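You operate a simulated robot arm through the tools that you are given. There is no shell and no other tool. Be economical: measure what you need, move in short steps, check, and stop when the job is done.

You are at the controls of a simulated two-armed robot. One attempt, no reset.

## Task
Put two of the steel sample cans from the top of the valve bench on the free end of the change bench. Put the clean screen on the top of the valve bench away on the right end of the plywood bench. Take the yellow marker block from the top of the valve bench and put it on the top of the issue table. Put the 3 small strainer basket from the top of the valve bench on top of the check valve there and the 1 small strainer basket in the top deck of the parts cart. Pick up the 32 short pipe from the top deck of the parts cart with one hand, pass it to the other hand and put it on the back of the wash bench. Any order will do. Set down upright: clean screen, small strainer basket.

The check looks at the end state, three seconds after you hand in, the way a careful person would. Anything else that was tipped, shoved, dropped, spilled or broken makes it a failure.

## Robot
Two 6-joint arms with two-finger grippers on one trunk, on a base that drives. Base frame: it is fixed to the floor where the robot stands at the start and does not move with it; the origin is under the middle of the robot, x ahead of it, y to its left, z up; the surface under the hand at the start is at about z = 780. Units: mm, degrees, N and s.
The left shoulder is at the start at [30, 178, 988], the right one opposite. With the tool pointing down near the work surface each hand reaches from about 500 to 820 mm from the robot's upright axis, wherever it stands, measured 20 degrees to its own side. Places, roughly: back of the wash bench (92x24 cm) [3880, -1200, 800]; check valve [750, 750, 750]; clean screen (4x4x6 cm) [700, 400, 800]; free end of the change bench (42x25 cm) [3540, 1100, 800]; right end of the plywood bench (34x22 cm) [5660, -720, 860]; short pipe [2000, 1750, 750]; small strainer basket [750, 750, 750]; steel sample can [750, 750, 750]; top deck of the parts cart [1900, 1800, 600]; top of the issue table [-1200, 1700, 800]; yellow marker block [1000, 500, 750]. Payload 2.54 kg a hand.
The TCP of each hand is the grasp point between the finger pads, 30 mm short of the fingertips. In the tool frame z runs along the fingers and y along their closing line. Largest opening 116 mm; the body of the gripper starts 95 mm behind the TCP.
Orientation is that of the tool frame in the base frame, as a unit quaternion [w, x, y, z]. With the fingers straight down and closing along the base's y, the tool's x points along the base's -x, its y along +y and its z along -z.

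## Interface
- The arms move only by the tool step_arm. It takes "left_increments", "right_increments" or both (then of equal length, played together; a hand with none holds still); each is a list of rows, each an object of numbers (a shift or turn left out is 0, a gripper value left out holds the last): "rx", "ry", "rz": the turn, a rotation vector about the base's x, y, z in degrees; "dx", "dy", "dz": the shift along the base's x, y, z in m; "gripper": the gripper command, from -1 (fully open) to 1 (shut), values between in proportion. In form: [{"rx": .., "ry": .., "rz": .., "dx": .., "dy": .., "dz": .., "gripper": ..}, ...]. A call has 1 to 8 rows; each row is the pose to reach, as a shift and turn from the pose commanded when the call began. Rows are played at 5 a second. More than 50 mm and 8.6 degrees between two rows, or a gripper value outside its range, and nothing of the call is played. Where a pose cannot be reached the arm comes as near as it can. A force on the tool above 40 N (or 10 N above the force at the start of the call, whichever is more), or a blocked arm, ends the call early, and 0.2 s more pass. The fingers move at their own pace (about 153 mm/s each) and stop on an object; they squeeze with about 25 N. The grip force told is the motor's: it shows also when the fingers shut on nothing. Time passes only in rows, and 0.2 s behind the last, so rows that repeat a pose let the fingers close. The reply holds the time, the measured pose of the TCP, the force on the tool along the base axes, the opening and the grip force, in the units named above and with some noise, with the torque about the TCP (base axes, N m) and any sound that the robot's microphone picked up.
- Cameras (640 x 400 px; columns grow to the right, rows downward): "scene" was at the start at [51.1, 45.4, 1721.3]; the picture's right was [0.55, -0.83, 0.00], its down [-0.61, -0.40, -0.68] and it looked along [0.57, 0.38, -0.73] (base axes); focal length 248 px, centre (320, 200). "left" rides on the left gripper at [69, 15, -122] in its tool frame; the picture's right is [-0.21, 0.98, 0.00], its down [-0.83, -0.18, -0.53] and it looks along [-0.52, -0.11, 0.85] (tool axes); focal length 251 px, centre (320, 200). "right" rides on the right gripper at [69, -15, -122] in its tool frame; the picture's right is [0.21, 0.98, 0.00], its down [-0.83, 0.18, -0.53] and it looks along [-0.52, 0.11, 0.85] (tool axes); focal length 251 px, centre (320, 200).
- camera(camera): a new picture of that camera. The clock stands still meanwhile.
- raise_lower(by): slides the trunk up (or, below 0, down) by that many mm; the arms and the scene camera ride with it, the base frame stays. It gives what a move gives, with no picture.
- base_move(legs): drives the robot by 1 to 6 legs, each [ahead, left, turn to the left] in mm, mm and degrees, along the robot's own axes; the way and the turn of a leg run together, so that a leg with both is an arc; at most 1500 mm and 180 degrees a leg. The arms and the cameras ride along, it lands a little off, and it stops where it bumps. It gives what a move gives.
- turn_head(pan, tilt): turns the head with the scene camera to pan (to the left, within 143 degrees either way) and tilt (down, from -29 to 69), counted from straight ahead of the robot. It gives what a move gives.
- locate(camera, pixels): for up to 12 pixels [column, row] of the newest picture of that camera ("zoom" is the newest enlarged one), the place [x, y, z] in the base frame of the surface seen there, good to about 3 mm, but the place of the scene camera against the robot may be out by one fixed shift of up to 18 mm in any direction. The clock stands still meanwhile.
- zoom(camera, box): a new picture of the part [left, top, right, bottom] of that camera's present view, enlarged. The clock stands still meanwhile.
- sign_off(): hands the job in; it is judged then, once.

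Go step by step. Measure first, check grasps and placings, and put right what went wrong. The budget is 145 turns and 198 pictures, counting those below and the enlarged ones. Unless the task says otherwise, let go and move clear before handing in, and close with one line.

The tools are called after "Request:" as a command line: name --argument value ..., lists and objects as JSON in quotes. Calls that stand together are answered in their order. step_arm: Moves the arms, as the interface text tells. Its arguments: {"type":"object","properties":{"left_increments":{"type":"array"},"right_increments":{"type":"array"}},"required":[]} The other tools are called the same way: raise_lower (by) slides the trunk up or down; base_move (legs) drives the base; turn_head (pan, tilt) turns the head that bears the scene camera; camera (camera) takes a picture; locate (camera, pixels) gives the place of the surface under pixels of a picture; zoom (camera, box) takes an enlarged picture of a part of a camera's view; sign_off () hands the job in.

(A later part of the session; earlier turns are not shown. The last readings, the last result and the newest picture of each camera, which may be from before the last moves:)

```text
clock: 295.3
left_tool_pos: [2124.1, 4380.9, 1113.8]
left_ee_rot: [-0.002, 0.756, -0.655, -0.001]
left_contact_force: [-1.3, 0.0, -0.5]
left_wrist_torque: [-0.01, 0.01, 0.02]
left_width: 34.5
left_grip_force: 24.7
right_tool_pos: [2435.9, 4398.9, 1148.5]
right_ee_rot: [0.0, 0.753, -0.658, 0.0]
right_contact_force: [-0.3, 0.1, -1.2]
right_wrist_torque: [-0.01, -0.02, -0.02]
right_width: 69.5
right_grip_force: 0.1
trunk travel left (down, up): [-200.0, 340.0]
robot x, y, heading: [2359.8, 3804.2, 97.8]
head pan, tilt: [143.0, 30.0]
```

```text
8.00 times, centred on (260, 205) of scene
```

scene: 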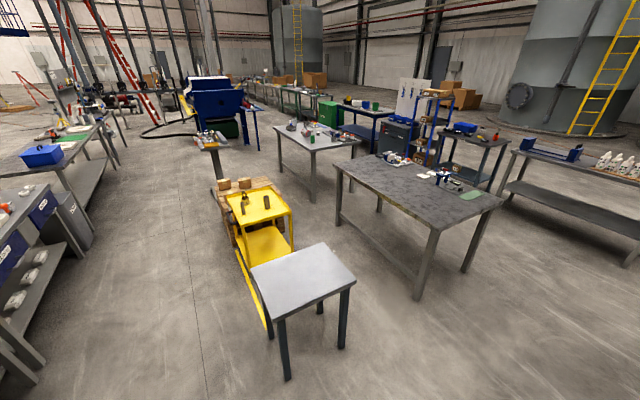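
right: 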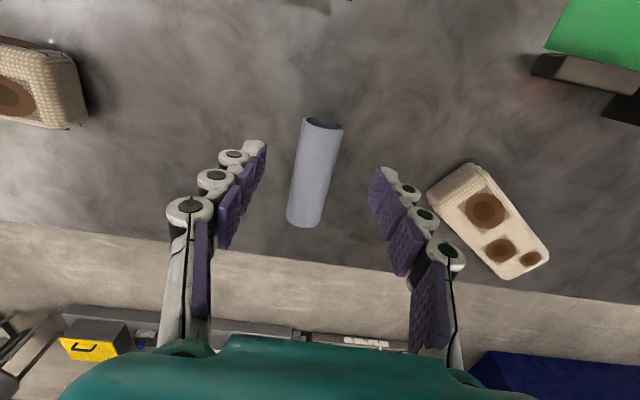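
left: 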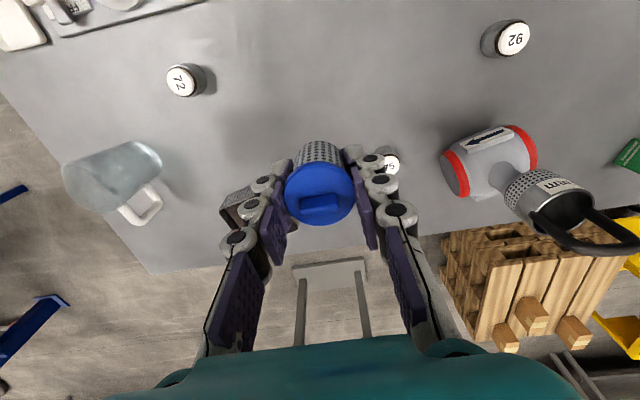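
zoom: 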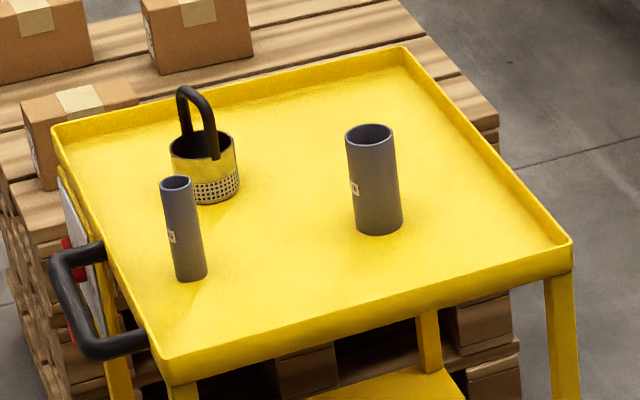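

All standing properly. Now the way east: I'll look right again and measure the cable, frame and floor.

Request:
turn_head --pan -80 --tilt 25

Request:
camera --camera "scene"

```text
clock: 298.5
left_tool_pos: [2124.8, 4381.9, 1115.2]
left_ee_rot: [0.0, 0.756, -0.655, 0.0]
left_contact_force: [-0.5, 0.5, -0.2]
left_wrist_torque: [0.02, -0.02, -0.02]
left_width: 34.4
left_grip_force: 24.8
right_tool_pos: [2435.4, 4399.4, 1149.4]
right_ee_rot: [0.0, 0.753, -0.658, 0.001]
right_contact_force: [1.1, 0.4, -0.4]
right_wrist_torque: [0.0, 0.01, 0.01]
right_width: 69.5
right_grip_force: 0.2
trunk travel left (down, up): [-200.0, 340.0]
robot x, y, heading: [2361.9, 3808.7, 97.7]
head pan, tilt: [-80.0, 25.0]
```

```text
69 pictures are left
```

scene: 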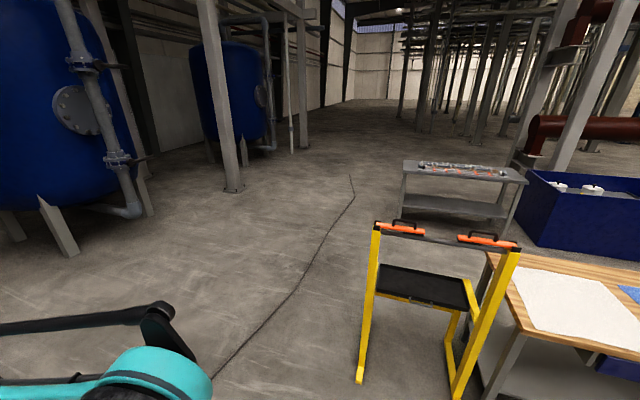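

Request:
locate --camera "scene" --pixels '[[215, 375], [300, 282], [352, 195], [350, 176], [232, 188], [359, 378], [455, 395], [375, 228], [402, 215], [405, 165], [525, 250], [522, 185]]'

```text
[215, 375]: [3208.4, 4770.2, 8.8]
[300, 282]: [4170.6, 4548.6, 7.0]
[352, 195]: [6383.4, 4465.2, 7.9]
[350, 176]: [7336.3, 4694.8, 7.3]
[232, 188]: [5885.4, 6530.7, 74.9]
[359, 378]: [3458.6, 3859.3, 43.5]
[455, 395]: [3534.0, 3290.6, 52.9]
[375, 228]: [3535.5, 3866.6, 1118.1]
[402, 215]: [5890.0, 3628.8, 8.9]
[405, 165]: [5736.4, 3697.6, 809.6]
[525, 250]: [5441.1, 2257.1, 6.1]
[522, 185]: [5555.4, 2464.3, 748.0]
```

The cable is flat on the floor; the frame ends at y≈3870 and the corridor behind the benches is x≈4050–5400. I'll go round in shorter hops, correcting heading.

Request:
base_move --legs '[[0, 0, -7.7], [640, 0, 0], [0, 0, -90], [800, 0, 0]]'

```text
clock: 310.4
left_tool_pos: [3767.4, 4668.3, 1114.4]
left_ee_rot: [0.002, -0.039, 0.999, -0.001]
left_contact_force: [-0.5, 1.1, -0.1]
left_wrist_torque: [0.01, 0.05, -0.03]
left_width: 34.5
left_grip_force: 25.0
right_tool_pos: [3763.5, 4356.5, 1149.1]
right_ee_rot: [0.0, -0.035, 0.999, 0.0]
right_contact_force: [-0.7, 0.3, -0.2]
right_wrist_torque: [0.01, -0.01, 0.0]
right_width: 69.9
right_grip_force: 0.2
trunk travel left (down, up): [-200.0, 340.0]
robot x, y, heading: [3177.4, 4467.5, 4.3]
head pan, tilt: [-80.0, 25.0]
```

Request:
base_move --legs '[[0, 0, -4.3], [1500, 0, 0], [0, 0, -90]]'

Request:
turn_head --pan 0 --tilt 25

Request:
camera --camera "scene"

```text
clock: 322.3
left_tool_pos: [4799.4, 3816.4, 1113.4]
left_ee_rot: [0.0, 0.735, 0.678, -0.001]
left_contact_force: [-0.6, 0.1, -0.5]
left_wrist_torque: [0.03, 0.01, 0.0]
left_width: 34.3
left_grip_force: 25.0
right_tool_pos: [4493.3, 3870.7, 1148.1]
right_ee_rot: [0.0, 0.738, 0.675, 0.0]
right_contact_force: [-0.1, -0.6, 0.1]
right_wrist_torque: [0.0, -0.03, -0.02]
right_width: 69.6
right_grip_force: 0.0
trunk travel left (down, up): [-200.0, 340.0]
robot x, y, heading: [4696.4, 4428.0, -95.1]
head pan, tilt: [-80.0, 25.0]
```

```text
clock: 323.8
left_tool_pos: [4799.7, 3816.7, 1114.1]
left_ee_rot: [0.0, 0.735, 0.678, -0.002]
left_contact_force: [0.2, -0.2, -0.9]
left_wrist_torque: [0.02, 0.02, 0.04]
left_width: 34.5
left_grip_force: 24.6
right_tool_pos: [4494.0, 3869.9, 1149.2]
right_ee_rot: [0.0, 0.737, 0.676, 0.001]
right_contact_force: [-0.5, -0.8, 0.1]
right_wrist_torque: [0.01, -0.01, 0.0]
right_width: 69.6
right_grip_force: 0.2
trunk travel left (down, up): [-200.0, 340.0]
robot x, y, heading: [4696.7, 4431.1, -95.1]
head pan, tilt: [0.0, 25.0]
```

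```text
68 pictures are left
```

scene: 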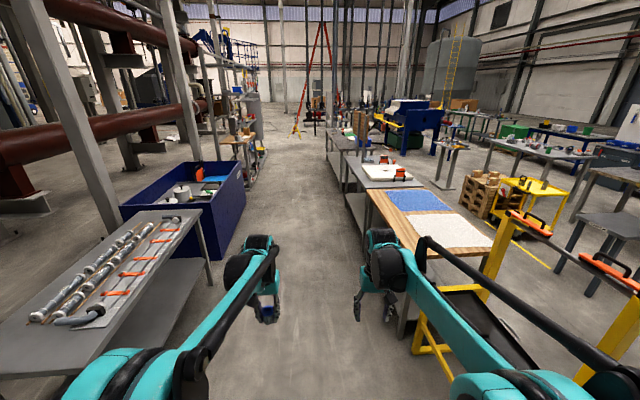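

Request:
locate --camera "scene" --pixels '[[210, 288], [195, 215], [233, 262], [247, 220], [368, 195], [345, 160], [400, 335], [256, 175], [235, 140], [328, 135], [300, 260], [300, 150]]'

Request:
zoom --camera "scene" --box '[190, 80, 380, 200]'

```text
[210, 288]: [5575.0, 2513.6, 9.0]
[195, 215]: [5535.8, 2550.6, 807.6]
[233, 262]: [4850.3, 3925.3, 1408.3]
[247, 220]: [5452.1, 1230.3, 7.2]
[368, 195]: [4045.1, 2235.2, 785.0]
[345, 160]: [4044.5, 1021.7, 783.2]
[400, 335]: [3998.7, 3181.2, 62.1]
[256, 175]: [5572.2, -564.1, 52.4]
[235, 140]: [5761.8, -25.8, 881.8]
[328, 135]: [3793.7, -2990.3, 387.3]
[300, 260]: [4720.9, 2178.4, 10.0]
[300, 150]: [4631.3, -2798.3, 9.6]
```

```text
3.33 times, centred on (285, 140) of scene
```

zoom: 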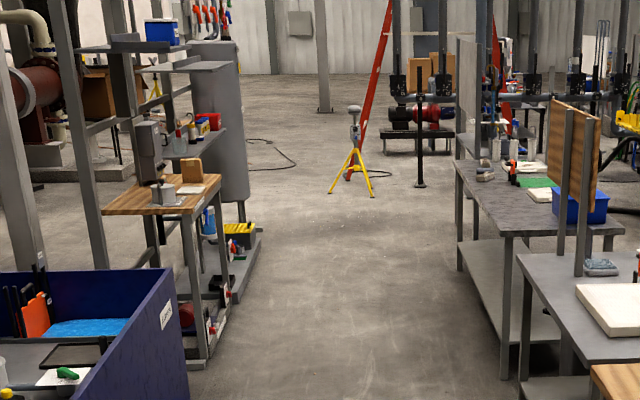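

Corridor x≈4045–5450 is clear. Driving south, with a check midway.

Request:
base_move --legs '[[0, 0, 5.1], [1500, 0, 0], [1000, 0, 0]]'

```text
clock: 336.5
left_tool_pos: [4812.2, 1326.2, 1114.4]
left_ee_rot: [0.0, 0.71, 0.704, -0.002]
left_contact_force: [-0.1, -0.2, 0.1]
left_wrist_torque: [0.03, -0.01, 0.0]
left_width: 34.5
left_grip_force: 24.7
right_tool_pos: [4503.3, 1357.7, 1148.7]
right_ee_rot: [-0.001, 0.713, 0.701, 0.0]
right_contact_force: [-0.3, -0.3, 0.4]
right_wrist_torque: [0.02, -0.01, 0.04]
right_width: 69.7
right_grip_force: 0.0
trunk travel left (down, up): [-200.0, 340.0]
robot x, y, heading: [4664.4, 1927.8, -90.8]
head pan, tilt: [0.0, 25.0]
```

Request:
base_move --legs '[[0, 0, 0.8], [1500, 0, 0], [1330, 0, 0], [0, 0, 90]]'

Request:
turn_head --pan 10 --tilt 40

Request:
camera --camera "scene"

```text
clock: 354.2
left_tool_pos: [5296.3, -654.3, 1115.2]
left_ee_rot: [0.001, -0.032, 0.999, -0.001]
left_contact_force: [-0.4, -0.4, -1.1]
left_wrist_torque: [-0.03, 0.0, 0.01]
left_width: 34.5
left_grip_force: 24.6
right_tool_pos: [5285.5, -964.3, 1149.0]
right_ee_rot: [0.0, -0.027, 1.0, 0.0]
right_contact_force: [-0.2, 0.1, -0.5]
right_wrist_torque: [0.01, 0.0, 0.01]
right_width: 69.6
right_grip_force: 0.1
trunk travel left (down, up): [-200.0, 340.0]
robot x, y, heading: [4706.6, -846.6, 3.0]
head pan, tilt: [0.0, 25.0]
```

```text
clock: 354.9
left_tool_pos: [5294.8, -655.1, 1115.1]
left_ee_rot: [0.001, -0.032, 0.999, 0.0]
left_contact_force: [-0.6, -0.4, -0.7]
left_wrist_torque: [0.01, 0.0, -0.01]
left_width: 34.4
left_grip_force: 25.3
right_tool_pos: [5287.3, -965.6, 1149.4]
right_ee_rot: [0.001, -0.027, 1.0, 0.0]
right_contact_force: [1.0, -0.2, -1.0]
right_wrist_torque: [-0.04, -0.02, 0.01]
right_width: 69.7
right_grip_force: 0.0
trunk travel left (down, up): [-200.0, 340.0]
robot x, y, heading: [4702.7, -846.3, 3.2]
head pan, tilt: [10.0, 40.0]
```

```text
66 pictures are left
```

scene: 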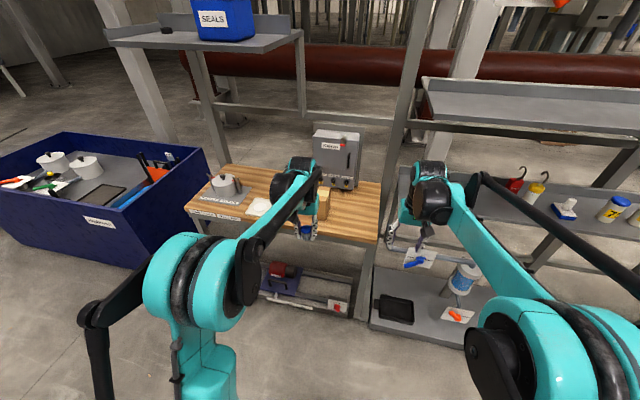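

Request:
locate --camera "scene" --pixels '[[355, 205], [375, 195], [345, 225], [370, 238], [322, 195], [330, 175], [340, 150], [355, 180], [300, 35], [110, 38], [383, 210], [190, 210]]'

Request:
zoom --camera "scene" --box '[180, 120, 400, 260]'

Request:
camera --camera "left"

```text
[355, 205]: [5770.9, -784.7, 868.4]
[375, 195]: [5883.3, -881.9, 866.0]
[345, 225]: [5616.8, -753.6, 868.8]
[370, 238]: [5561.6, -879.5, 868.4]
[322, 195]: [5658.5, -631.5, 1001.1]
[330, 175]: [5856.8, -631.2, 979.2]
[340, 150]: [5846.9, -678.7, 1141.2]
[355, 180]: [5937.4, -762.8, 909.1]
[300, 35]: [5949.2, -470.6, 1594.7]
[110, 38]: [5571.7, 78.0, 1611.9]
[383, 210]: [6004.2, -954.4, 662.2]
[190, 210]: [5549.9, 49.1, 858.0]
```

```text
2.86 times, centred on (290, 190) of scene
```

zoom: 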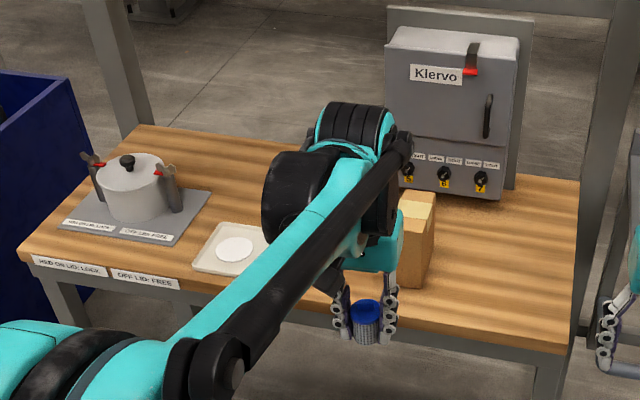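

```text
64 pictures are left
```

left: 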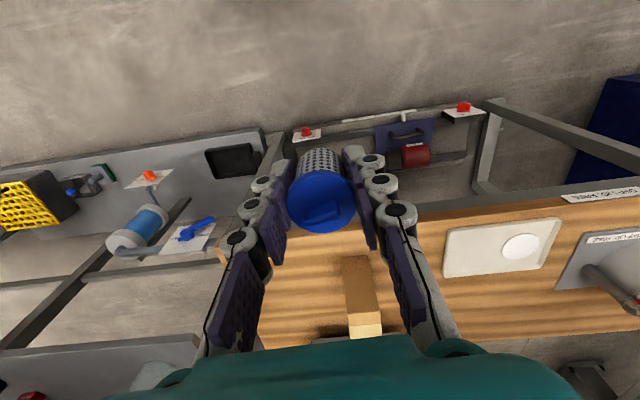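

The bench top is z≈860, free at its right end around (5650,−790), away from the wooden block (y>−660). I'll pull the right hand back and drive up.

Request:
step_arm --right_increments '[{"dx": -0.045}, {"dx": -0.09}, {"dx": -0.135}, {"dx": -0.18}]'

Request:
base_move --legs '[[0, -100, -3.2], [250, 0, 0]]'

Request:
camera --camera "left"

Request:
camera --camera "scene"

```text
clock: 355.9
left_tool_pos: [5293.0, -654.0, 1115.4]
left_ee_rot: [0.002, -0.032, 0.999, -0.001]
left_contact_force: [-0.1, -0.3, 0.6]
left_wrist_torque: [-0.01, 0.02, 0.02]
left_width: 34.6
left_grip_force: 24.8
right_tool_pos: [5106.0, -964.5, 1149.7]
right_ee_rot: [0.001, -0.027, 1.0, -0.001]
right_contact_force: [0.1, 0.2, 0.3]
right_wrist_torque: [-0.01, -0.02, 0.03]
right_width: 69.8
right_grip_force: 0.0
trunk travel left (down, up): [-200.0, 340.0]
robot x, y, heading: [4702.0, -846.0, 2.9]
head pan, tilt: [10.0, 40.0]
```

```text
clock: 358.5
left_tool_pos: [5556.9, -782.5, 1112.5]
left_ee_rot: [0.001, -0.006, 1.0, -0.002]
left_contact_force: [0.8, 0.9, -0.7]
left_wrist_torque: [-0.02, 0.06, 0.02]
left_width: 34.5
left_grip_force: 24.9
right_tool_pos: [5352.6, -1083.5, 1148.9]
right_ee_rot: [0.0, -0.002, 1.0, 0.001]
right_contact_force: [-0.3, -0.1, -0.1]
right_wrist_torque: [0.0, 0.03, 0.01]
right_width: 69.7
right_grip_force: 0.0
trunk travel left (down, up): [-200.0, 340.0]
robot x, y, heading: [4956.6, -943.5, 0.1]
head pan, tilt: [10.0, 40.0]
```

```text
63 pictures are left
```

left: 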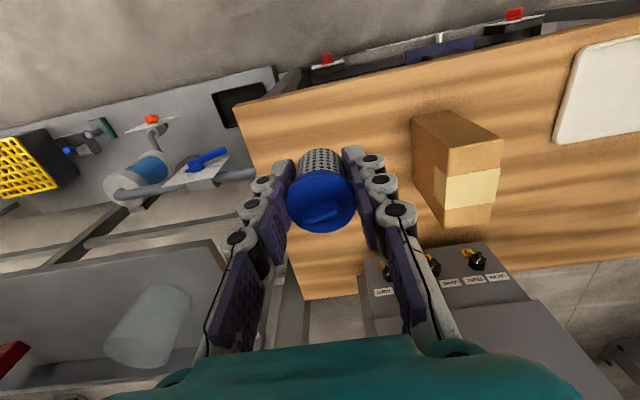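

```text
62 pictures are left
```

scene: 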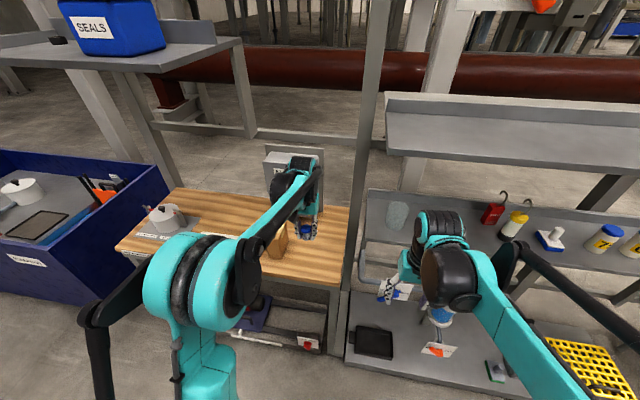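

Request:
locate --camera "left" --pixels '[[300, 120], [360, 120], [238, 110], [280, 230], [300, 295], [412, 130], [440, 225], [365, 290], [350, 250], [415, 280]]'

```text
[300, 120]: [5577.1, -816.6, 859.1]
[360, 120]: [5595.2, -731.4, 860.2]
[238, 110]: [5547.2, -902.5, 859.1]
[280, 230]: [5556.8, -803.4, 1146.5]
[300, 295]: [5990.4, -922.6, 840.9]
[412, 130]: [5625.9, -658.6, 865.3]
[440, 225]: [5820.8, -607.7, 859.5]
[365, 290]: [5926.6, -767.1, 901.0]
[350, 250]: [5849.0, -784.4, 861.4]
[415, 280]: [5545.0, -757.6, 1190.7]
```

Target (5650,−795) on z=860 is free. Moving there and lowering to just above.

Request:
step_arm --left_increments '[{"dx": 0.045, "dy": -0.006}, {"dx": 0.093, "dy": -0.0125}, {"dx": 0.093, "dy": -0.0125, "dz": -0.045}, {"dx": 0.093, "dy": -0.0125, "dz": -0.09}, {"dx": 0.093, "dy": -0.0125, "dz": -0.135}, {"dx": 0.093, "dy": -0.0125, "dz": -0.18}, {"dx": 0.093, "dy": -0.0125, "dz": -0.208}, {"dx": 0.093, "dy": -0.0125, "dz": -0.212}]'

Request:
camera --camera "left"

```text
clock: 360.3
left_tool_pos: [5646.8, -796.9, 903.8]
left_ee_rot: [0.002, -0.005, 1.0, -0.001]
left_contact_force: [-0.2, 0.2, -0.1]
left_wrist_torque: [0.0, -0.01, -0.01]
left_width: 34.7
left_grip_force: 25.5
right_tool_pos: [5352.1, -1083.4, 1149.2]
right_ee_rot: [0.0, -0.002, 1.0, 0.001]
right_contact_force: [0.4, 1.1, 0.8]
right_wrist_torque: [0.03, -0.01, 0.03]
right_width: 69.6
right_grip_force: 0.1
trunk travel left (down, up): [-200.0, 340.0]
robot x, y, heading: [4954.6, -942.7, 0.1]
head pan, tilt: [10.0, 40.0]
```

```text
61 pictures are left
```

left: 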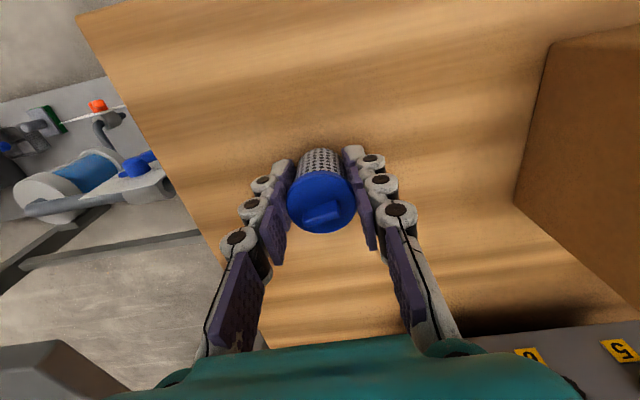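

Request:
step_arm --left_increments '[{"dz": -0.005}, {"dz": -0.007}, {"dz": -0.008}, {"dz": -0.008}]'

```text
clock: 361.3
left_tool_pos: [5647.6, -794.8, 895.8]
left_ee_rot: [0.001, -0.005, 1.0, -0.001]
left_contact_force: [-0.4, 0.3, 0.0]
left_wrist_torque: [-0.02, -0.04, 0.0]
left_width: 34.5
left_grip_force: 24.7
right_tool_pos: [5352.2, -1083.0, 1150.4]
right_ee_rot: [0.0, -0.002, 1.0, -0.001]
right_contact_force: [-0.5, 0.2, 0.6]
right_wrist_torque: [0.0, 0.01, 0.02]
right_width: 69.7
right_grip_force: 0.0
trunk travel left (down, up): [-200.0, 340.0]
robot x, y, heading: [4955.8, -944.2, -0.1]
head pan, tilt: [10.0, 40.0]
```

Request:
step_arm --left_increments '[{"dz": -0.001}, {"dz": -0.002}, {"dz": -0.002}]'

```text
clock: 362.1
left_tool_pos: [5646.4, -796.6, 893.3]
left_ee_rot: [0.002, -0.006, 1.0, 0.0]
left_contact_force: [6.5, 0.0, 18.6]
left_wrist_torque: [-0.03, -0.21, 0.0]
left_width: 34.2
left_grip_force: 24.5
right_tool_pos: [5350.9, -1082.8, 1149.1]
right_ee_rot: [0.001, -0.002, 1.0, 0.0]
right_contact_force: [0.6, 0.1, 0.6]
right_wrist_torque: [0.01, 0.01, 0.01]
right_width: 69.5
right_grip_force: 0.0
trunk travel left (down, up): [-200.0, 340.0]
robot x, y, heading: [4951.1, -946.9, -0.1]
head pan, tilt: [10.0, 40.0]
```

The screen stands on the bench (18.6 N). I'll ease up half a millimetre, open gently and rise.

Request:
step_arm --left_increments '[{"dz": 0.001}, {"dz": 0.001, "gripper": 0.38}, {"dz": 0.001, "gripper": 0.3}, {"dz": 0.001, "gripper": 0.1}, {"dz": 0.001, "gripper": -0.2}, {"dz": 0.03, "gripper": -0.2}, {"dz": 0.075, "gripper": -0.2}, {"dz": 0.12, "gripper": -0.2}]'

Request:
step_arm --left_increments '[{"dz": 0.045}, {"dz": 0.09}, {"dz": 0.135}, {"dz": 0.145, "dx": -0.045}, {"dz": 0.145, "dx": -0.09}, {"dz": 0.145, "dx": -0.135}, {"dz": 0.145, "dx": -0.18}, {"dz": 0.145, "dx": -0.22}]'

Request:
camera --camera "left"

Request:
zoom --camera "scene" --box '[220, 180, 380, 290]'

```text
clock: 363.9
left_tool_pos: [5644.9, -796.2, 1011.6]
left_ee_rot: [0.001, -0.006, 1.0, 0.0]
left_contact_force: [0.0, 0.1, 0.5]
left_wrist_torque: [0.02, -0.01, -0.03]
left_width: 69.7
left_grip_force: 0.1
right_tool_pos: [5351.0, -1082.5, 1148.5]
right_ee_rot: [0.0, -0.001, 1.0, 0.0]
right_contact_force: [0.8, -0.2, 0.1]
right_wrist_torque: [0.0, 0.0, -0.01]
right_width: 69.4
right_grip_force: 0.0
trunk travel left (down, up): [-200.0, 340.0]
robot x, y, heading: [4953.3, -942.3, 0.0]
head pan, tilt: [10.0, 40.0]
```

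```text
clock: 365.7
left_tool_pos: [5427.4, -793.9, 1157.0]
left_ee_rot: [0.0, -0.005, 1.0, 0.0]
left_contact_force: [-0.6, -0.1, 0.0]
left_wrist_torque: [0.01, -0.02, 0.01]
left_width: 69.4
left_grip_force: 0.0
right_tool_pos: [5350.4, -1082.0, 1149.7]
right_ee_rot: [0.001, -0.002, 1.0, 0.0]
right_contact_force: [-0.5, 0.2, -0.8]
right_wrist_torque: [0.01, -0.01, -0.02]
right_width: 69.5
right_grip_force: 0.1
trunk travel left (down, up): [-200.0, 340.0]
robot x, y, heading: [4952.9, -942.6, 0.0]
head pan, tilt: [10.0, 40.0]
```

```text
60 pictures are left
```

left: 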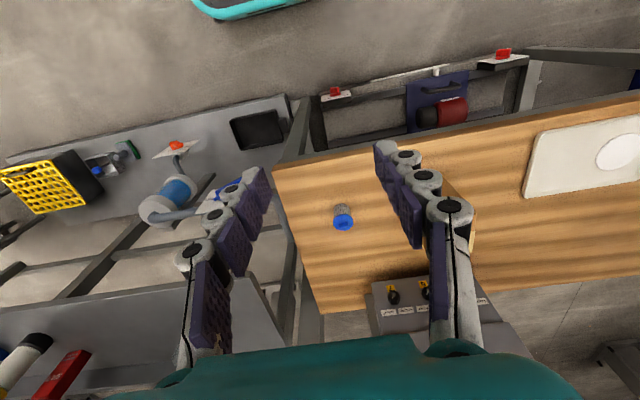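

```text
3.64 times, centred on (300, 235) of scene
```

zoom: 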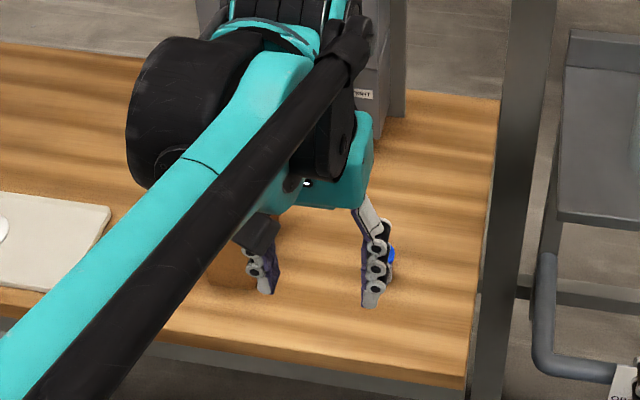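

The screen stands upright at the right end of the plywood bench. Now back to the valve bench for two cans, by the same way.

Request:
base_move --legs '[[-240, 0, 0], [0, 0, 90], [1400, 0, 0]]'

```text
clock: 378.0
left_tool_pos: [4565.9, 949.3, 1156.9]
left_ee_rot: [0.001, -0.704, 0.71, 0.0]
left_contact_force: [0.1, 0.6, -0.1]
left_wrist_torque: [-0.01, 0.0, -0.01]
left_width: 69.5
left_grip_force: 0.0
right_tool_pos: [4853.3, 867.7, 1150.2]
right_ee_rot: [0.001, -0.701, 0.713, 0.0]
right_contact_force: [0.1, 0.3, -0.3]
right_wrist_torque: [0.01, 0.0, -0.03]
right_width: 69.7
right_grip_force: 0.1
trunk travel left (down, up): [-200.0, 340.0]
robot x, y, heading: [4704.1, 472.5, 89.2]
head pan, tilt: [10.0, 40.0]
```

Request:
base_move --legs '[[0, 0, 0.8], [1500, 0, 0], [1500, 0, 0]]'

Request:
base_move --legs '[[960, 0, 0], [0, 0, 90]]'

```text
clock: 392.9
left_tool_pos: [4694.4, 3992.8, 1156.4]
left_ee_rot: [0.001, -0.686, 0.728, -0.001]
left_contact_force: [0.4, -0.7, 0.3]
left_wrist_torque: [-0.01, 0.03, 0.02]
left_width: 69.8
left_grip_force: 0.1
right_tool_pos: [4978.8, 3895.8, 1150.4]
right_ee_rot: [-0.001, -0.683, 0.731, 0.001]
right_contact_force: [-0.2, -0.4, -0.1]
right_wrist_torque: [0.04, -0.02, 0.02]
right_width: 69.6
right_grip_force: 0.1
trunk travel left (down, up): [-200.0, 340.0]
robot x, y, heading: [4811.8, 3511.2, 86.0]
head pan, tilt: [10.0, 40.0]
```

```text
clock: 401.9
left_tool_pos: [4392.2, 4314.0, 1156.9]
left_ee_rot: [-0.001, 1.0, 0.008, -0.001]
left_contact_force: [0.0, 0.6, 0.5]
left_wrist_torque: [0.02, 0.01, 0.01]
left_width: 69.6
left_grip_force: 0.1
right_tool_pos: [4469.6, 4602.5, 1149.8]
right_ee_rot: [0.0, 1.0, 0.003, -0.001]
right_contact_force: [-0.2, -0.5, 0.4]
right_wrist_torque: [0.02, -0.03, 0.05]
right_width: 69.5
right_grip_force: 0.0
trunk travel left (down, up): [-200.0, 340.0]
robot x, y, heading: [4864.1, 4463.4, -179.8]
head pan, tilt: [10.0, 40.0]
```

Request:
base_move --legs '[[1500, 0, 0], [660, 0, 0], [0, 1000, 0], [0, 0, 0]]'

```text
clock: 417.6
left_tool_pos: [2229.5, 3349.8, 1157.0]
left_ee_rot: [0.0, 1.0, -0.004, 0.0]
left_contact_force: [0.8, -0.2, 0.1]
left_wrist_torque: [-0.01, -0.01, 0.02]
left_width: 69.6
left_grip_force: 0.1
right_tool_pos: [2314.2, 3637.7, 1149.2]
right_ee_rot: [0.0, 1.0, -0.01, 0.0]
right_contact_force: [0.0, 0.4, 0.4]
right_wrist_torque: [0.03, 0.0, 0.0]
right_width: 69.4
right_grip_force: 0.2
trunk travel left (down, up): [-200.0, 340.0]
robot x, y, heading: [2708.1, 3489.3, 179.2]
head pan, tilt: [10.0, 40.0]
```

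Request:
base_move --legs '[[0, 0, 0.8], [1500, 0, 0], [1550, 0, 0]]'

Request:
base_move --legs '[[1500, 0, 0]]'

```text
refused: 1550 is not a number from -1500 to 1500
```

```text
clock: 425.3
left_tool_pos: [665.9, 3379.1, 1156.3]
left_ee_rot: [-0.001, 1.0, -0.005, -0.001]
left_contact_force: [-0.4, 0.2, -0.2]
left_wrist_torque: [0.0, 0.01, -0.01]
left_width: 69.7
left_grip_force: 0.1
right_tool_pos: [749.7, 3666.1, 1149.0]
right_ee_rot: [0.0, 1.0, -0.009, 0.0]
right_contact_force: [-0.3, -0.1, 0.8]
right_wrist_torque: [0.03, -0.01, 0.03]
right_width: 69.3
right_grip_force: 0.1
trunk travel left (down, up): [-200.0, 340.0]
robot x, y, heading: [1147.0, 3515.6, 178.9]
head pan, tilt: [10.0, 40.0]
```

Request:
base_move --legs '[[0, 0, 1], [1500, 0, 0], [0, 0, 90]]'

```text
clock: 436.6
left_tool_pos: [-156.3, 3053.7, 1157.7]
left_ee_rot: [0.001, 0.714, 0.7, -0.001]
left_contact_force: [0.5, -0.4, 0.4]
left_wrist_torque: [-0.01, -0.05, -0.03]
left_width: 69.7
left_grip_force: 0.1
right_tool_pos: [-442.8, 3140.1, 1149.2]
right_ee_rot: [0.0, 0.717, 0.697, 0.0]
right_contact_force: [-1.3, 0.2, 0.0]
right_wrist_torque: [0.0, 0.01, 0.02]
right_width: 70.0
right_grip_force: 0.1
trunk travel left (down, up): [-200.0, 340.0]
robot x, y, heading: [-290.3, 3531.7, -91.8]
head pan, tilt: [10.0, 40.0]
```

Request:
base_move --legs '[[0, -60, 1.8], [1500, 0, 0], [1500, 0, 0], [200, 0, 0], [0, 0, 90]]'

```text
clock: 456.8
left_tool_pos: [97.0, 483.7, 1157.0]
left_ee_rot: [0.001, -0.018, 1.0, -0.001]
left_contact_force: [0.2, 0.3, 0.0]
left_wrist_torque: [0.01, -0.01, 0.0]
left_width: 69.8
left_grip_force: 0.1
right_tool_pos: [28.9, 193.0, 1149.0]
right_ee_rot: [0.001, -0.013, 1.0, 0.0]
right_contact_force: [-0.3, -0.3, 0.0]
right_wrist_torque: [0.02, 0.01, -0.02]
right_width: 69.7
right_grip_force: 0.2
trunk travel left (down, up): [-200.0, 340.0]
robot x, y, heading: [-371.6, 322.2, 1.3]
head pan, tilt: [10.0, 40.0]
```

Request:
base_move --legs '[[0, 0, -1.3], [435, 0, 0]]'

Request:
camera --camera "left"

Request:
camera --camera "right"

```text
clock: 459.7
left_tool_pos: [523.5, 479.3, 1156.4]
left_ee_rot: [0.001, -0.009, 1.0, -0.001]
left_contact_force: [0.6, -0.4, -0.2]
left_wrist_torque: [-0.03, 0.05, 0.01]
left_width: 69.4
left_grip_force: 0.0
right_tool_pos: [448.3, 188.9, 1149.3]
right_ee_rot: [0.0, -0.005, 1.0, 0.0]
right_contact_force: [-0.6, 1.1, 0.2]
right_wrist_torque: [-0.02, 0.04, -0.01]
right_width: 69.5
right_grip_force: 0.0
trunk travel left (down, up): [-200.0, 340.0]
robot x, y, heading: [48.1, 329.9, 0.5]
head pan, tilt: [10.0, 40.0]
```

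```text
58 pictures are left
```

left: 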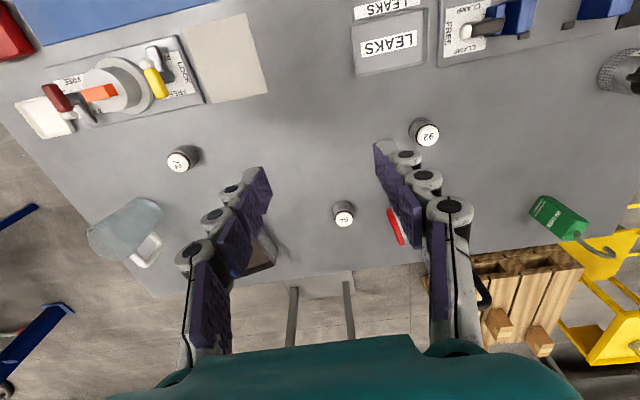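

```text
57 pictures are left
```

right: 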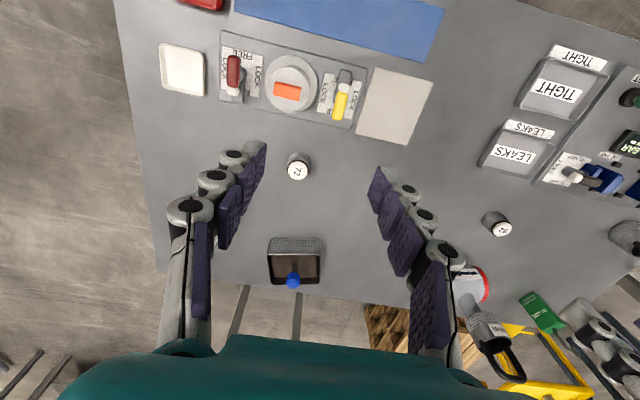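

Can 75 is at left-camera (343,215) and can 72 at right-camera (298,168). Measuring.

Request:
locate --camera "left" --pixels '[[344, 217], [335, 217], [353, 215], [342, 205], [180, 161], [428, 134]]'

Request:
locate --camera "right" --pixels '[[298, 171], [288, 170], [308, 170], [298, 155], [300, 182], [298, 275], [270, 250], [320, 250]]'

Request:
zoom --camera "right" --box '[270, 140, 330, 190]'

Request:
zoom --camera "left" --box '[315, 190, 375, 235]'

```text
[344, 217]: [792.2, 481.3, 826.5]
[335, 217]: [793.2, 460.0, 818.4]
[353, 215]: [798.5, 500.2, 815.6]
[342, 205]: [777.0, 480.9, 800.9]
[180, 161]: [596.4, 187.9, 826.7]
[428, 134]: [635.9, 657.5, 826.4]
```

```text
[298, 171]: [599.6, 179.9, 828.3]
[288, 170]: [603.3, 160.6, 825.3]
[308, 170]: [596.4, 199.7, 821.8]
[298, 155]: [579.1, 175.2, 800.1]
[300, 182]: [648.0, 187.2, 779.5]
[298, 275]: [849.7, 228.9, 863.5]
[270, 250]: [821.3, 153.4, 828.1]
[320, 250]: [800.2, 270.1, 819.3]
```

```text
8.00 times, centred on (300, 165) of right
```

zoom: 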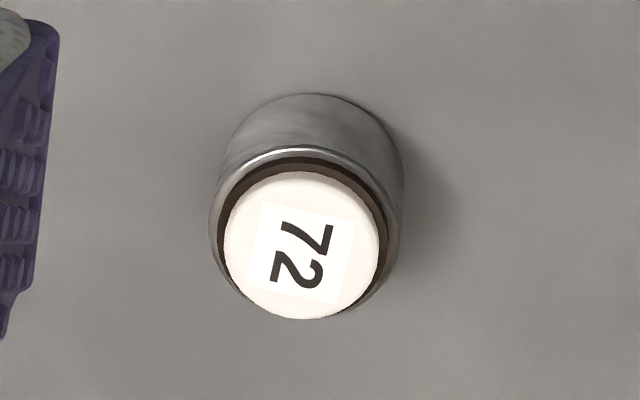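

```text
8.89 times, centred on (345, 212) of left
```

zoom: 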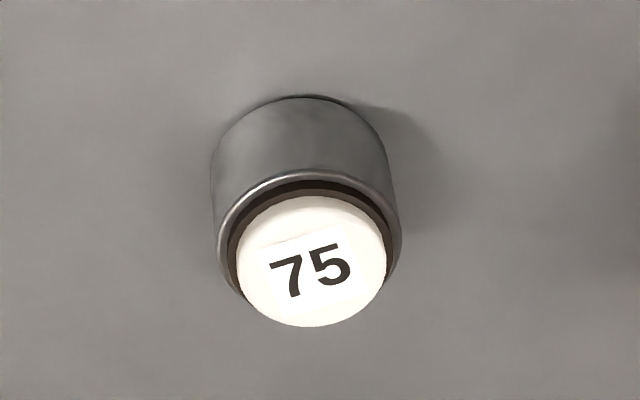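

Cans: 72 at (600,180), 75 at (796,481), tops z≈828. I'll bring both hands above them.

Request:
step_arm --left_increments '[{"dx": 0.045, "gripper": -0.4}, {"dx": 0.09}, {"dx": 0.135}, {"dx": 0.18}, {"dx": 0.225, "dz": -0.01}, {"dx": 0.265, "dz": -0.03}, {"dx": 0.2735, "dz": -0.07}, {"dx": 0.2735, "dz": -0.115}]' --right_increments '[{"dx": 0.03, "gripper": -0.4}, {"dx": 0.06}, {"dx": 0.09}, {"dx": 0.12, "dy": -0.005}, {"dx": 0.152, "dy": -0.009}, {"dx": 0.152, "dy": -0.009, "dz": -0.04}, {"dx": 0.152, "dy": -0.009, "dz": -0.08}, {"dx": 0.152, "dy": -0.009, "dz": -0.12}]'

Request:
step_arm --left_increments '[{"dz": -0.045}, {"dz": -0.09}, {"dz": -0.125}]' --right_increments '[{"dz": -0.045}, {"dz": -0.09}, {"dz": -0.115}]'

Request:
camera --camera "left"

Request:
camera --camera "right"

```text
clock: 461.5
left_tool_pos: [801.4, 481.3, 1038.7]
left_ee_rot: [0.0, -0.009, 1.0, -0.002]
left_contact_force: [-0.3, -0.4, -0.3]
left_wrist_torque: [0.03, 0.0, 0.01]
left_width: 81.3
left_grip_force: 0.1
right_tool_pos: [600.2, 176.5, 1030.0]
right_ee_rot: [-0.001, -0.005, 1.0, 0.0]
right_contact_force: [0.6, 0.2, 0.7]
right_wrist_torque: [-0.01, 0.03, 0.0]
right_width: 81.0
right_grip_force: 0.0
trunk travel left (down, up): [-200.0, 340.0]
robot x, y, heading: [51.5, 327.9, 0.8]
head pan, tilt: [10.0, 40.0]
```

```text
clock: 462.3
left_tool_pos: [798.6, 477.2, 915.4]
left_ee_rot: [0.001, -0.01, 1.0, -0.001]
left_contact_force: [1.0, -0.2, 0.0]
left_wrist_torque: [0.0, 0.0, 0.0]
left_width: 81.0
left_grip_force: 0.0
right_tool_pos: [600.3, 179.1, 917.5]
right_ee_rot: [-0.001, -0.005, 1.0, -0.001]
right_contact_force: [1.0, -0.1, -0.5]
right_wrist_torque: [0.03, 0.02, -0.02]
right_width: 81.0
right_grip_force: 0.1
trunk travel left (down, up): [-200.0, 340.0]
robot x, y, heading: [53.4, 324.8, 0.9]
head pan, tilt: [10.0, 40.0]
```

```text
54 pictures are left
```

left: 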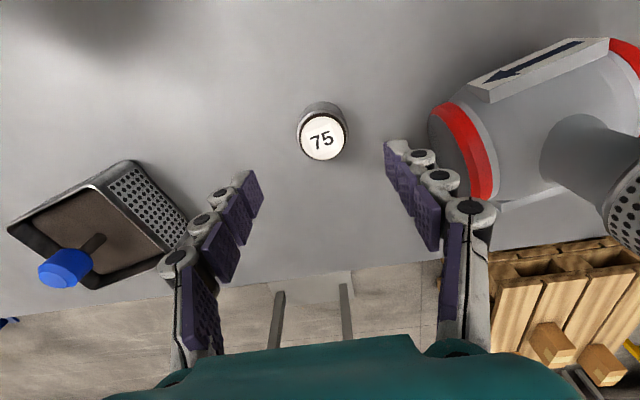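

```text
53 pictures are left
```

right: 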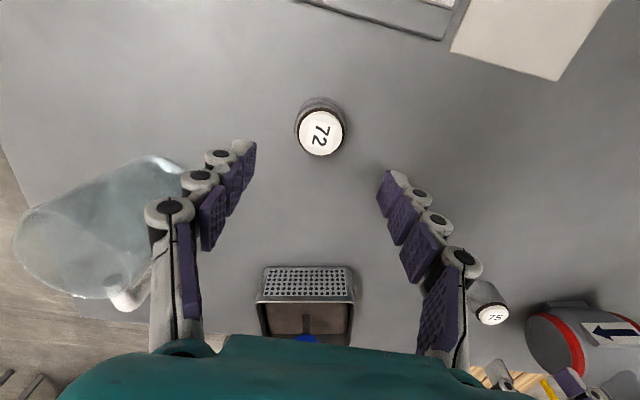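

Request:
locate --camera "left" --pixels '[[321, 139], [302, 142], [344, 137], [440, 120], [492, 190], [190, 220]]'

Request:
locate --camera "right" --pixels '[[320, 133], [297, 133], [343, 133], [178, 185], [150, 200], [300, 275]]'

```text
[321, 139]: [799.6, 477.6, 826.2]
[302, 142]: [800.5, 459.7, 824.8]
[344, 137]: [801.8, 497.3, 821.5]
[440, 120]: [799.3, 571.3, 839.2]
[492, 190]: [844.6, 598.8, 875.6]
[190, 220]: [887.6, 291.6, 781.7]
```

```text
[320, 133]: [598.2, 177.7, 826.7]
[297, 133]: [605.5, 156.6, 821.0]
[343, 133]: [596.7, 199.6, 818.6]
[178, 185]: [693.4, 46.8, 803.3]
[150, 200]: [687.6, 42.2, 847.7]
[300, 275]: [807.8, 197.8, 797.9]
```

Both aligned within 2 mm. Descending to z≈811 and checking before closing.

Request:
step_arm --left_increments '[{"dz": -0.04}, {"dz": -0.08}, {"dz": -0.103}, {"dz": -0.103}]' --right_increments '[{"dz": -0.04}, {"dz": -0.08}, {"dz": -0.105}, {"dz": -0.105}]'

```text
clock: 463.3
left_tool_pos: [795.4, 477.6, 816.1]
left_ee_rot: [0.001, -0.01, 1.0, -0.001]
left_contact_force: [0.5, 0.3, 0.0]
left_wrist_torque: [0.0, -0.02, 0.01]
left_width: 81.0
left_grip_force: 0.1
right_tool_pos: [600.9, 176.8, 809.7]
right_ee_rot: [0.0, -0.005, 1.0, 0.0]
right_contact_force: [0.7, 0.0, 1.7]
right_wrist_torque: [0.01, -0.05, -0.02]
right_width: 81.2
right_grip_force: 0.1
trunk travel left (down, up): [-200.0, 340.0]
robot x, y, heading: [50.5, 325.3, 0.5]
head pan, tilt: [10.0, 40.0]
```

Good enough on both. Closing and lifting.

Request:
step_arm --left_increments '[{"gripper": 0.1}, {"gripper": 1}, {"gripper": 1}, {"gripper": 1}, {"dz": 0.03, "gripper": 1}, {"dz": 0.07}, {"dz": 0.11}, {"dz": 0.15}]' --right_increments '[{"gripper": 0.1}, {"gripper": 1}, {"gripper": 1}, {"gripper": 1}, {"dz": 0.03, "gripper": 1}, {"dz": 0.07}, {"dz": 0.11}, {"dz": 0.15}]'

Request:
step_arm --left_increments '[{"dz": 0.045}, {"dz": 0.09}, {"dz": 0.135}, {"dz": 0.18}, {"dz": 0.2, "dx": -0.045}, {"dz": 0.2, "dx": -0.09}, {"dz": 0.2, "dx": -0.135}, {"dz": 0.2, "dx": -0.18}]' --right_increments '[{"dz": 0.045}, {"dz": 0.09}, {"dz": 0.135}, {"dz": 0.18}, {"dz": 0.2}, {"dz": 0.2}, {"dz": 0.2}, {"dz": 0.2}]'

Request:
camera --camera "left"

Request:
camera --camera "right"

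```text
clock: 465.1
left_tool_pos: [795.2, 479.3, 964.0]
left_ee_rot: [0.001, -0.01, 1.0, -0.001]
left_contact_force: [-0.3, -0.3, -0.2]
left_wrist_torque: [0.01, 0.01, 0.01]
left_width: 46.3
left_grip_force: 25.1
right_tool_pos: [598.1, 183.2, 959.4]
right_ee_rot: [0.0, -0.005, 1.0, 0.0]
right_contact_force: [0.2, -0.2, -1.6]
right_wrist_torque: [-0.01, -0.07, -0.01]
right_width: 46.1
right_grip_force: 24.9
trunk travel left (down, up): [-200.0, 340.0]
robot x, y, heading: [49.8, 326.7, 0.5]
head pan, tilt: [10.0, 40.0]
```

```text
clock: 466.9
left_tool_pos: [619.5, 479.5, 1165.7]
left_ee_rot: [0.002, -0.01, 1.0, 0.001]
left_contact_force: [-0.1, 0.3, -0.7]
left_wrist_torque: [-0.01, 0.01, 0.01]
left_width: 46.2
left_grip_force: 25.3
right_tool_pos: [600.2, 179.2, 1160.6]
right_ee_rot: [0.001, -0.005, 1.0, 0.001]
right_contact_force: [-0.5, 0.1, -1.4]
right_wrist_torque: [0.0, -0.03, 0.0]
right_width: 46.1
right_grip_force: 25.1
trunk travel left (down, up): [-200.0, 340.0]
robot x, y, heading: [52.8, 327.9, 0.6]
head pan, tilt: [10.0, 40.0]
```

```text
52 pictures are left
```

left: 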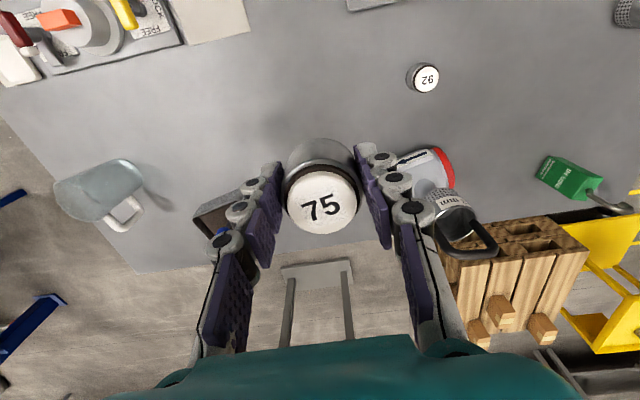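

```text
51 pictures are left
```

right: 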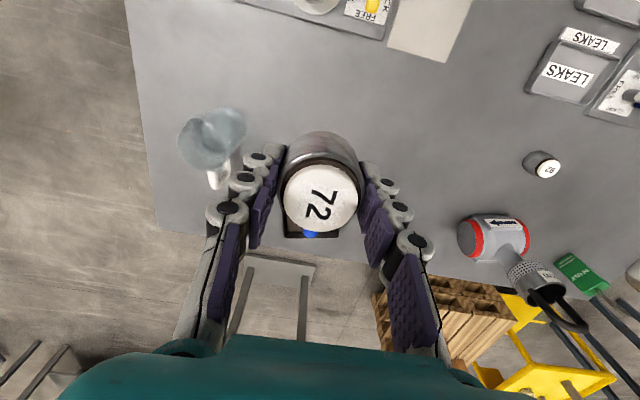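

Both cans are held (46 mm). Backing out and driving round the south end towards the change bench.

Request:
base_move --legs '[[-400, 0, -0.6], [0, 0, -90], [1030, 0, 0], [0, 0, 90], [1000, 0, 0]]'

```text
clock: 486.7
left_tool_pos: [1190.2, -562.3, 1165.6]
left_ee_rot: [0.001, 0.01, 1.0, -0.001]
left_contact_force: [-0.5, -0.1, -1.8]
left_wrist_torque: [-0.01, 0.04, 0.0]
left_width: 46.1
left_grip_force: 24.6
right_tool_pos: [1158.3, -862.7, 1159.2]
right_ee_rot: [0.0, 0.014, 1.0, 0.0]
right_contact_force: [0.2, 0.4, -0.4]
right_wrist_torque: [0.01, 0.04, 0.0]
right_width: 45.9
right_grip_force: 25.3
trunk travel left (down, up): [-200.0, 340.0]
robot x, y, heading: [613.9, -692.1, -1.6]
head pan, tilt: [10.0, 40.0]
```

Request:
base_move --legs '[[0, 0, 1.6], [1500, 0, 0], [600, 0, 0], [0, 1500, 0]]'

Request:
turn_head --pan 10 --tilt 35

Request:
camera --camera "scene"

```text
clock: 504.6
left_tool_pos: [3325.3, 933.2, 1165.0]
left_ee_rot: [0.001, 0.005, 1.0, -0.001]
left_contact_force: [-1.1, 0.7, -1.2]
left_wrist_torque: [-0.02, 0.02, 0.01]
left_width: 45.8
left_grip_force: 25.3
right_tool_pos: [3295.2, 633.4, 1160.4]
right_ee_rot: [0.0, 0.01, 1.0, -0.001]
right_contact_force: [-0.7, 0.4, -2.0]
right_wrist_torque: [0.02, 0.02, -0.02]
right_width: 46.1
right_grip_force: 24.9
trunk travel left (down, up): [-200.0, 340.0]
robot x, y, heading: [2748.2, 795.7, -1.1]
head pan, tilt: [10.0, 40.0]
```

```text
clock: 505.3
left_tool_pos: [3324.5, 933.0, 1165.2]
left_ee_rot: [0.001, 0.005, 1.0, 0.0]
left_contact_force: [0.1, -0.3, -0.7]
left_wrist_torque: [0.0, 0.03, -0.02]
left_width: 46.2
left_grip_force: 24.9
right_tool_pos: [3295.7, 632.7, 1159.3]
right_ee_rot: [0.0, 0.009, 1.0, 0.0]
right_contact_force: [0.0, 1.1, -1.1]
right_wrist_torque: [-0.02, 0.05, 0.01]
right_width: 46.1
right_grip_force: 25.1
trunk travel left (down, up): [-200.0, 340.0]
robot x, y, heading: [2744.3, 794.8, -1.1]
head pan, tilt: [10.0, 35.0]
```

```text
50 pictures are left
```

scene: 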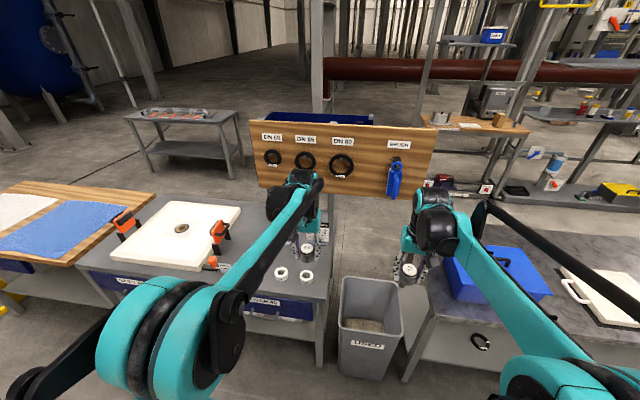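

Request:
locate --camera "scene" --pixels '[[280, 273], [307, 276], [318, 298], [250, 295], [290, 245], [275, 255], [325, 232], [222, 268], [218, 235], [322, 260], [240, 275], [120, 275]]'

Request:
zoom --camera "scene" --box '[190, 190, 350, 320]'

Request:
camera --camera "left"

```text
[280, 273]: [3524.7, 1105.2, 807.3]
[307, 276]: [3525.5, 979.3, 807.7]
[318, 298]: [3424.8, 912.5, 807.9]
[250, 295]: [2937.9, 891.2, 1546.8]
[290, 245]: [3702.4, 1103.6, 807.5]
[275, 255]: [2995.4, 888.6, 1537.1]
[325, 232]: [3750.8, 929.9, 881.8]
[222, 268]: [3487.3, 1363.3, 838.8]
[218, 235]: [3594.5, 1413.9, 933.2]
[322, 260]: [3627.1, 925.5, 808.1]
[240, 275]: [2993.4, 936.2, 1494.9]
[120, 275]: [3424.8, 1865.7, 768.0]
```

```text
3.08 times, centred on (270, 255) of scene
```

zoom: 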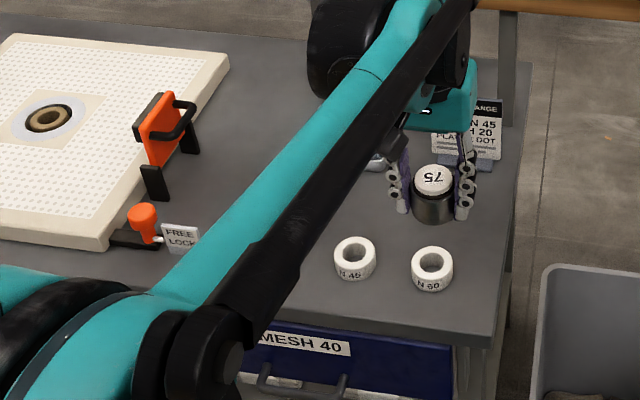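

```text
48 pictures are left
```

left: 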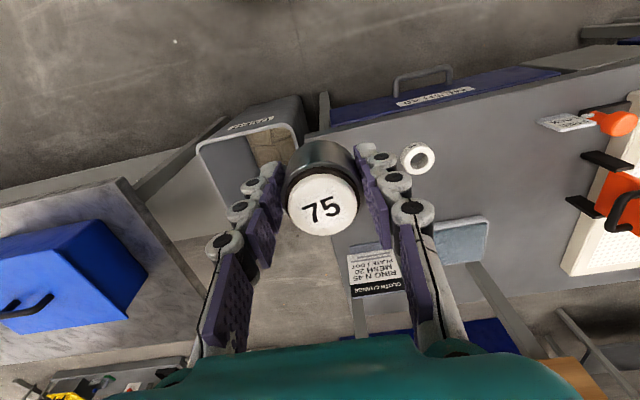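

Request:
locate --camera "left" --pixels '[[417, 158], [435, 228], [488, 222], [490, 250], [350, 252], [400, 285], [480, 150], [500, 180], [430, 190], [545, 122], [580, 160], [325, 135]]'

```text
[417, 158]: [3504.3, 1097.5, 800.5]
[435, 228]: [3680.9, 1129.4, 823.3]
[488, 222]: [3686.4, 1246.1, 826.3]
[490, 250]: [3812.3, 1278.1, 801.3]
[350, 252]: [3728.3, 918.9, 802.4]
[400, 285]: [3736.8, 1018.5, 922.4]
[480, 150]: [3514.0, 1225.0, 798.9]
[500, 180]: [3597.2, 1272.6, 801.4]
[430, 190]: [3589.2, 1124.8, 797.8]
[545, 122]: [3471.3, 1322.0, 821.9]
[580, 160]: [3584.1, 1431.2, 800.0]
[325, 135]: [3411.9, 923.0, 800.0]
```

Free spots: (3560,1190) for the left can and (3610,1035) for the right can, clear of rings (3504,1097)/(3504,972), sponge (x>3680) and sign (x>3728). Driving into position.

Request:
base_move --legs '[[0, 305, 1.1], [190, 0, 0]]'

Request:
camera --camera "left"

Request:
camera --camera "right"

```text
clock: 508.5
left_tool_pos: [3512.2, 1264.9, 1165.9]
left_ee_rot: [0.0, -0.01, 1.0, 0.0]
left_contact_force: [0.1, 0.5, -1.9]
left_wrist_torque: [0.01, 0.05, 0.02]
left_width: 46.0
left_grip_force: 25.2
right_tool_pos: [3493.4, 962.5, 1158.9]
right_ee_rot: [-0.001, -0.006, 1.0, 0.0]
right_contact_force: [0.5, 0.6, -1.2]
right_wrist_torque: [0.04, 0.05, 0.0]
right_width: 46.3
right_grip_force: 24.9
trunk travel left (down, up): [-200.0, 340.0]
robot x, y, heading: [2942.1, 1108.2, 0.7]
head pan, tilt: [10.0, 35.0]
```

```text
47 pictures are left
```

left: 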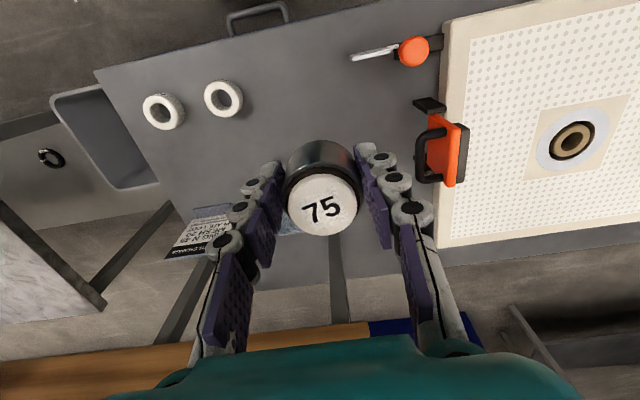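

```text
46 pictures are left
```

right: 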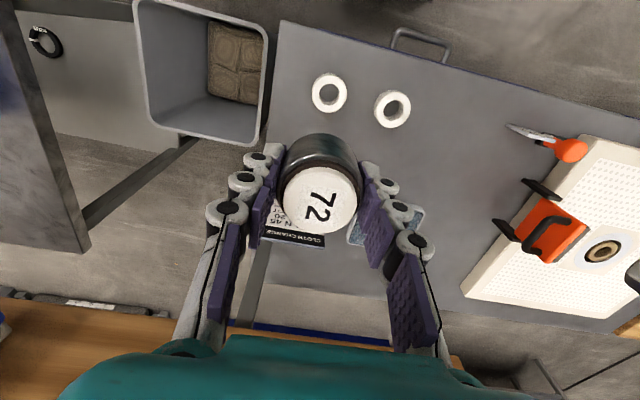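

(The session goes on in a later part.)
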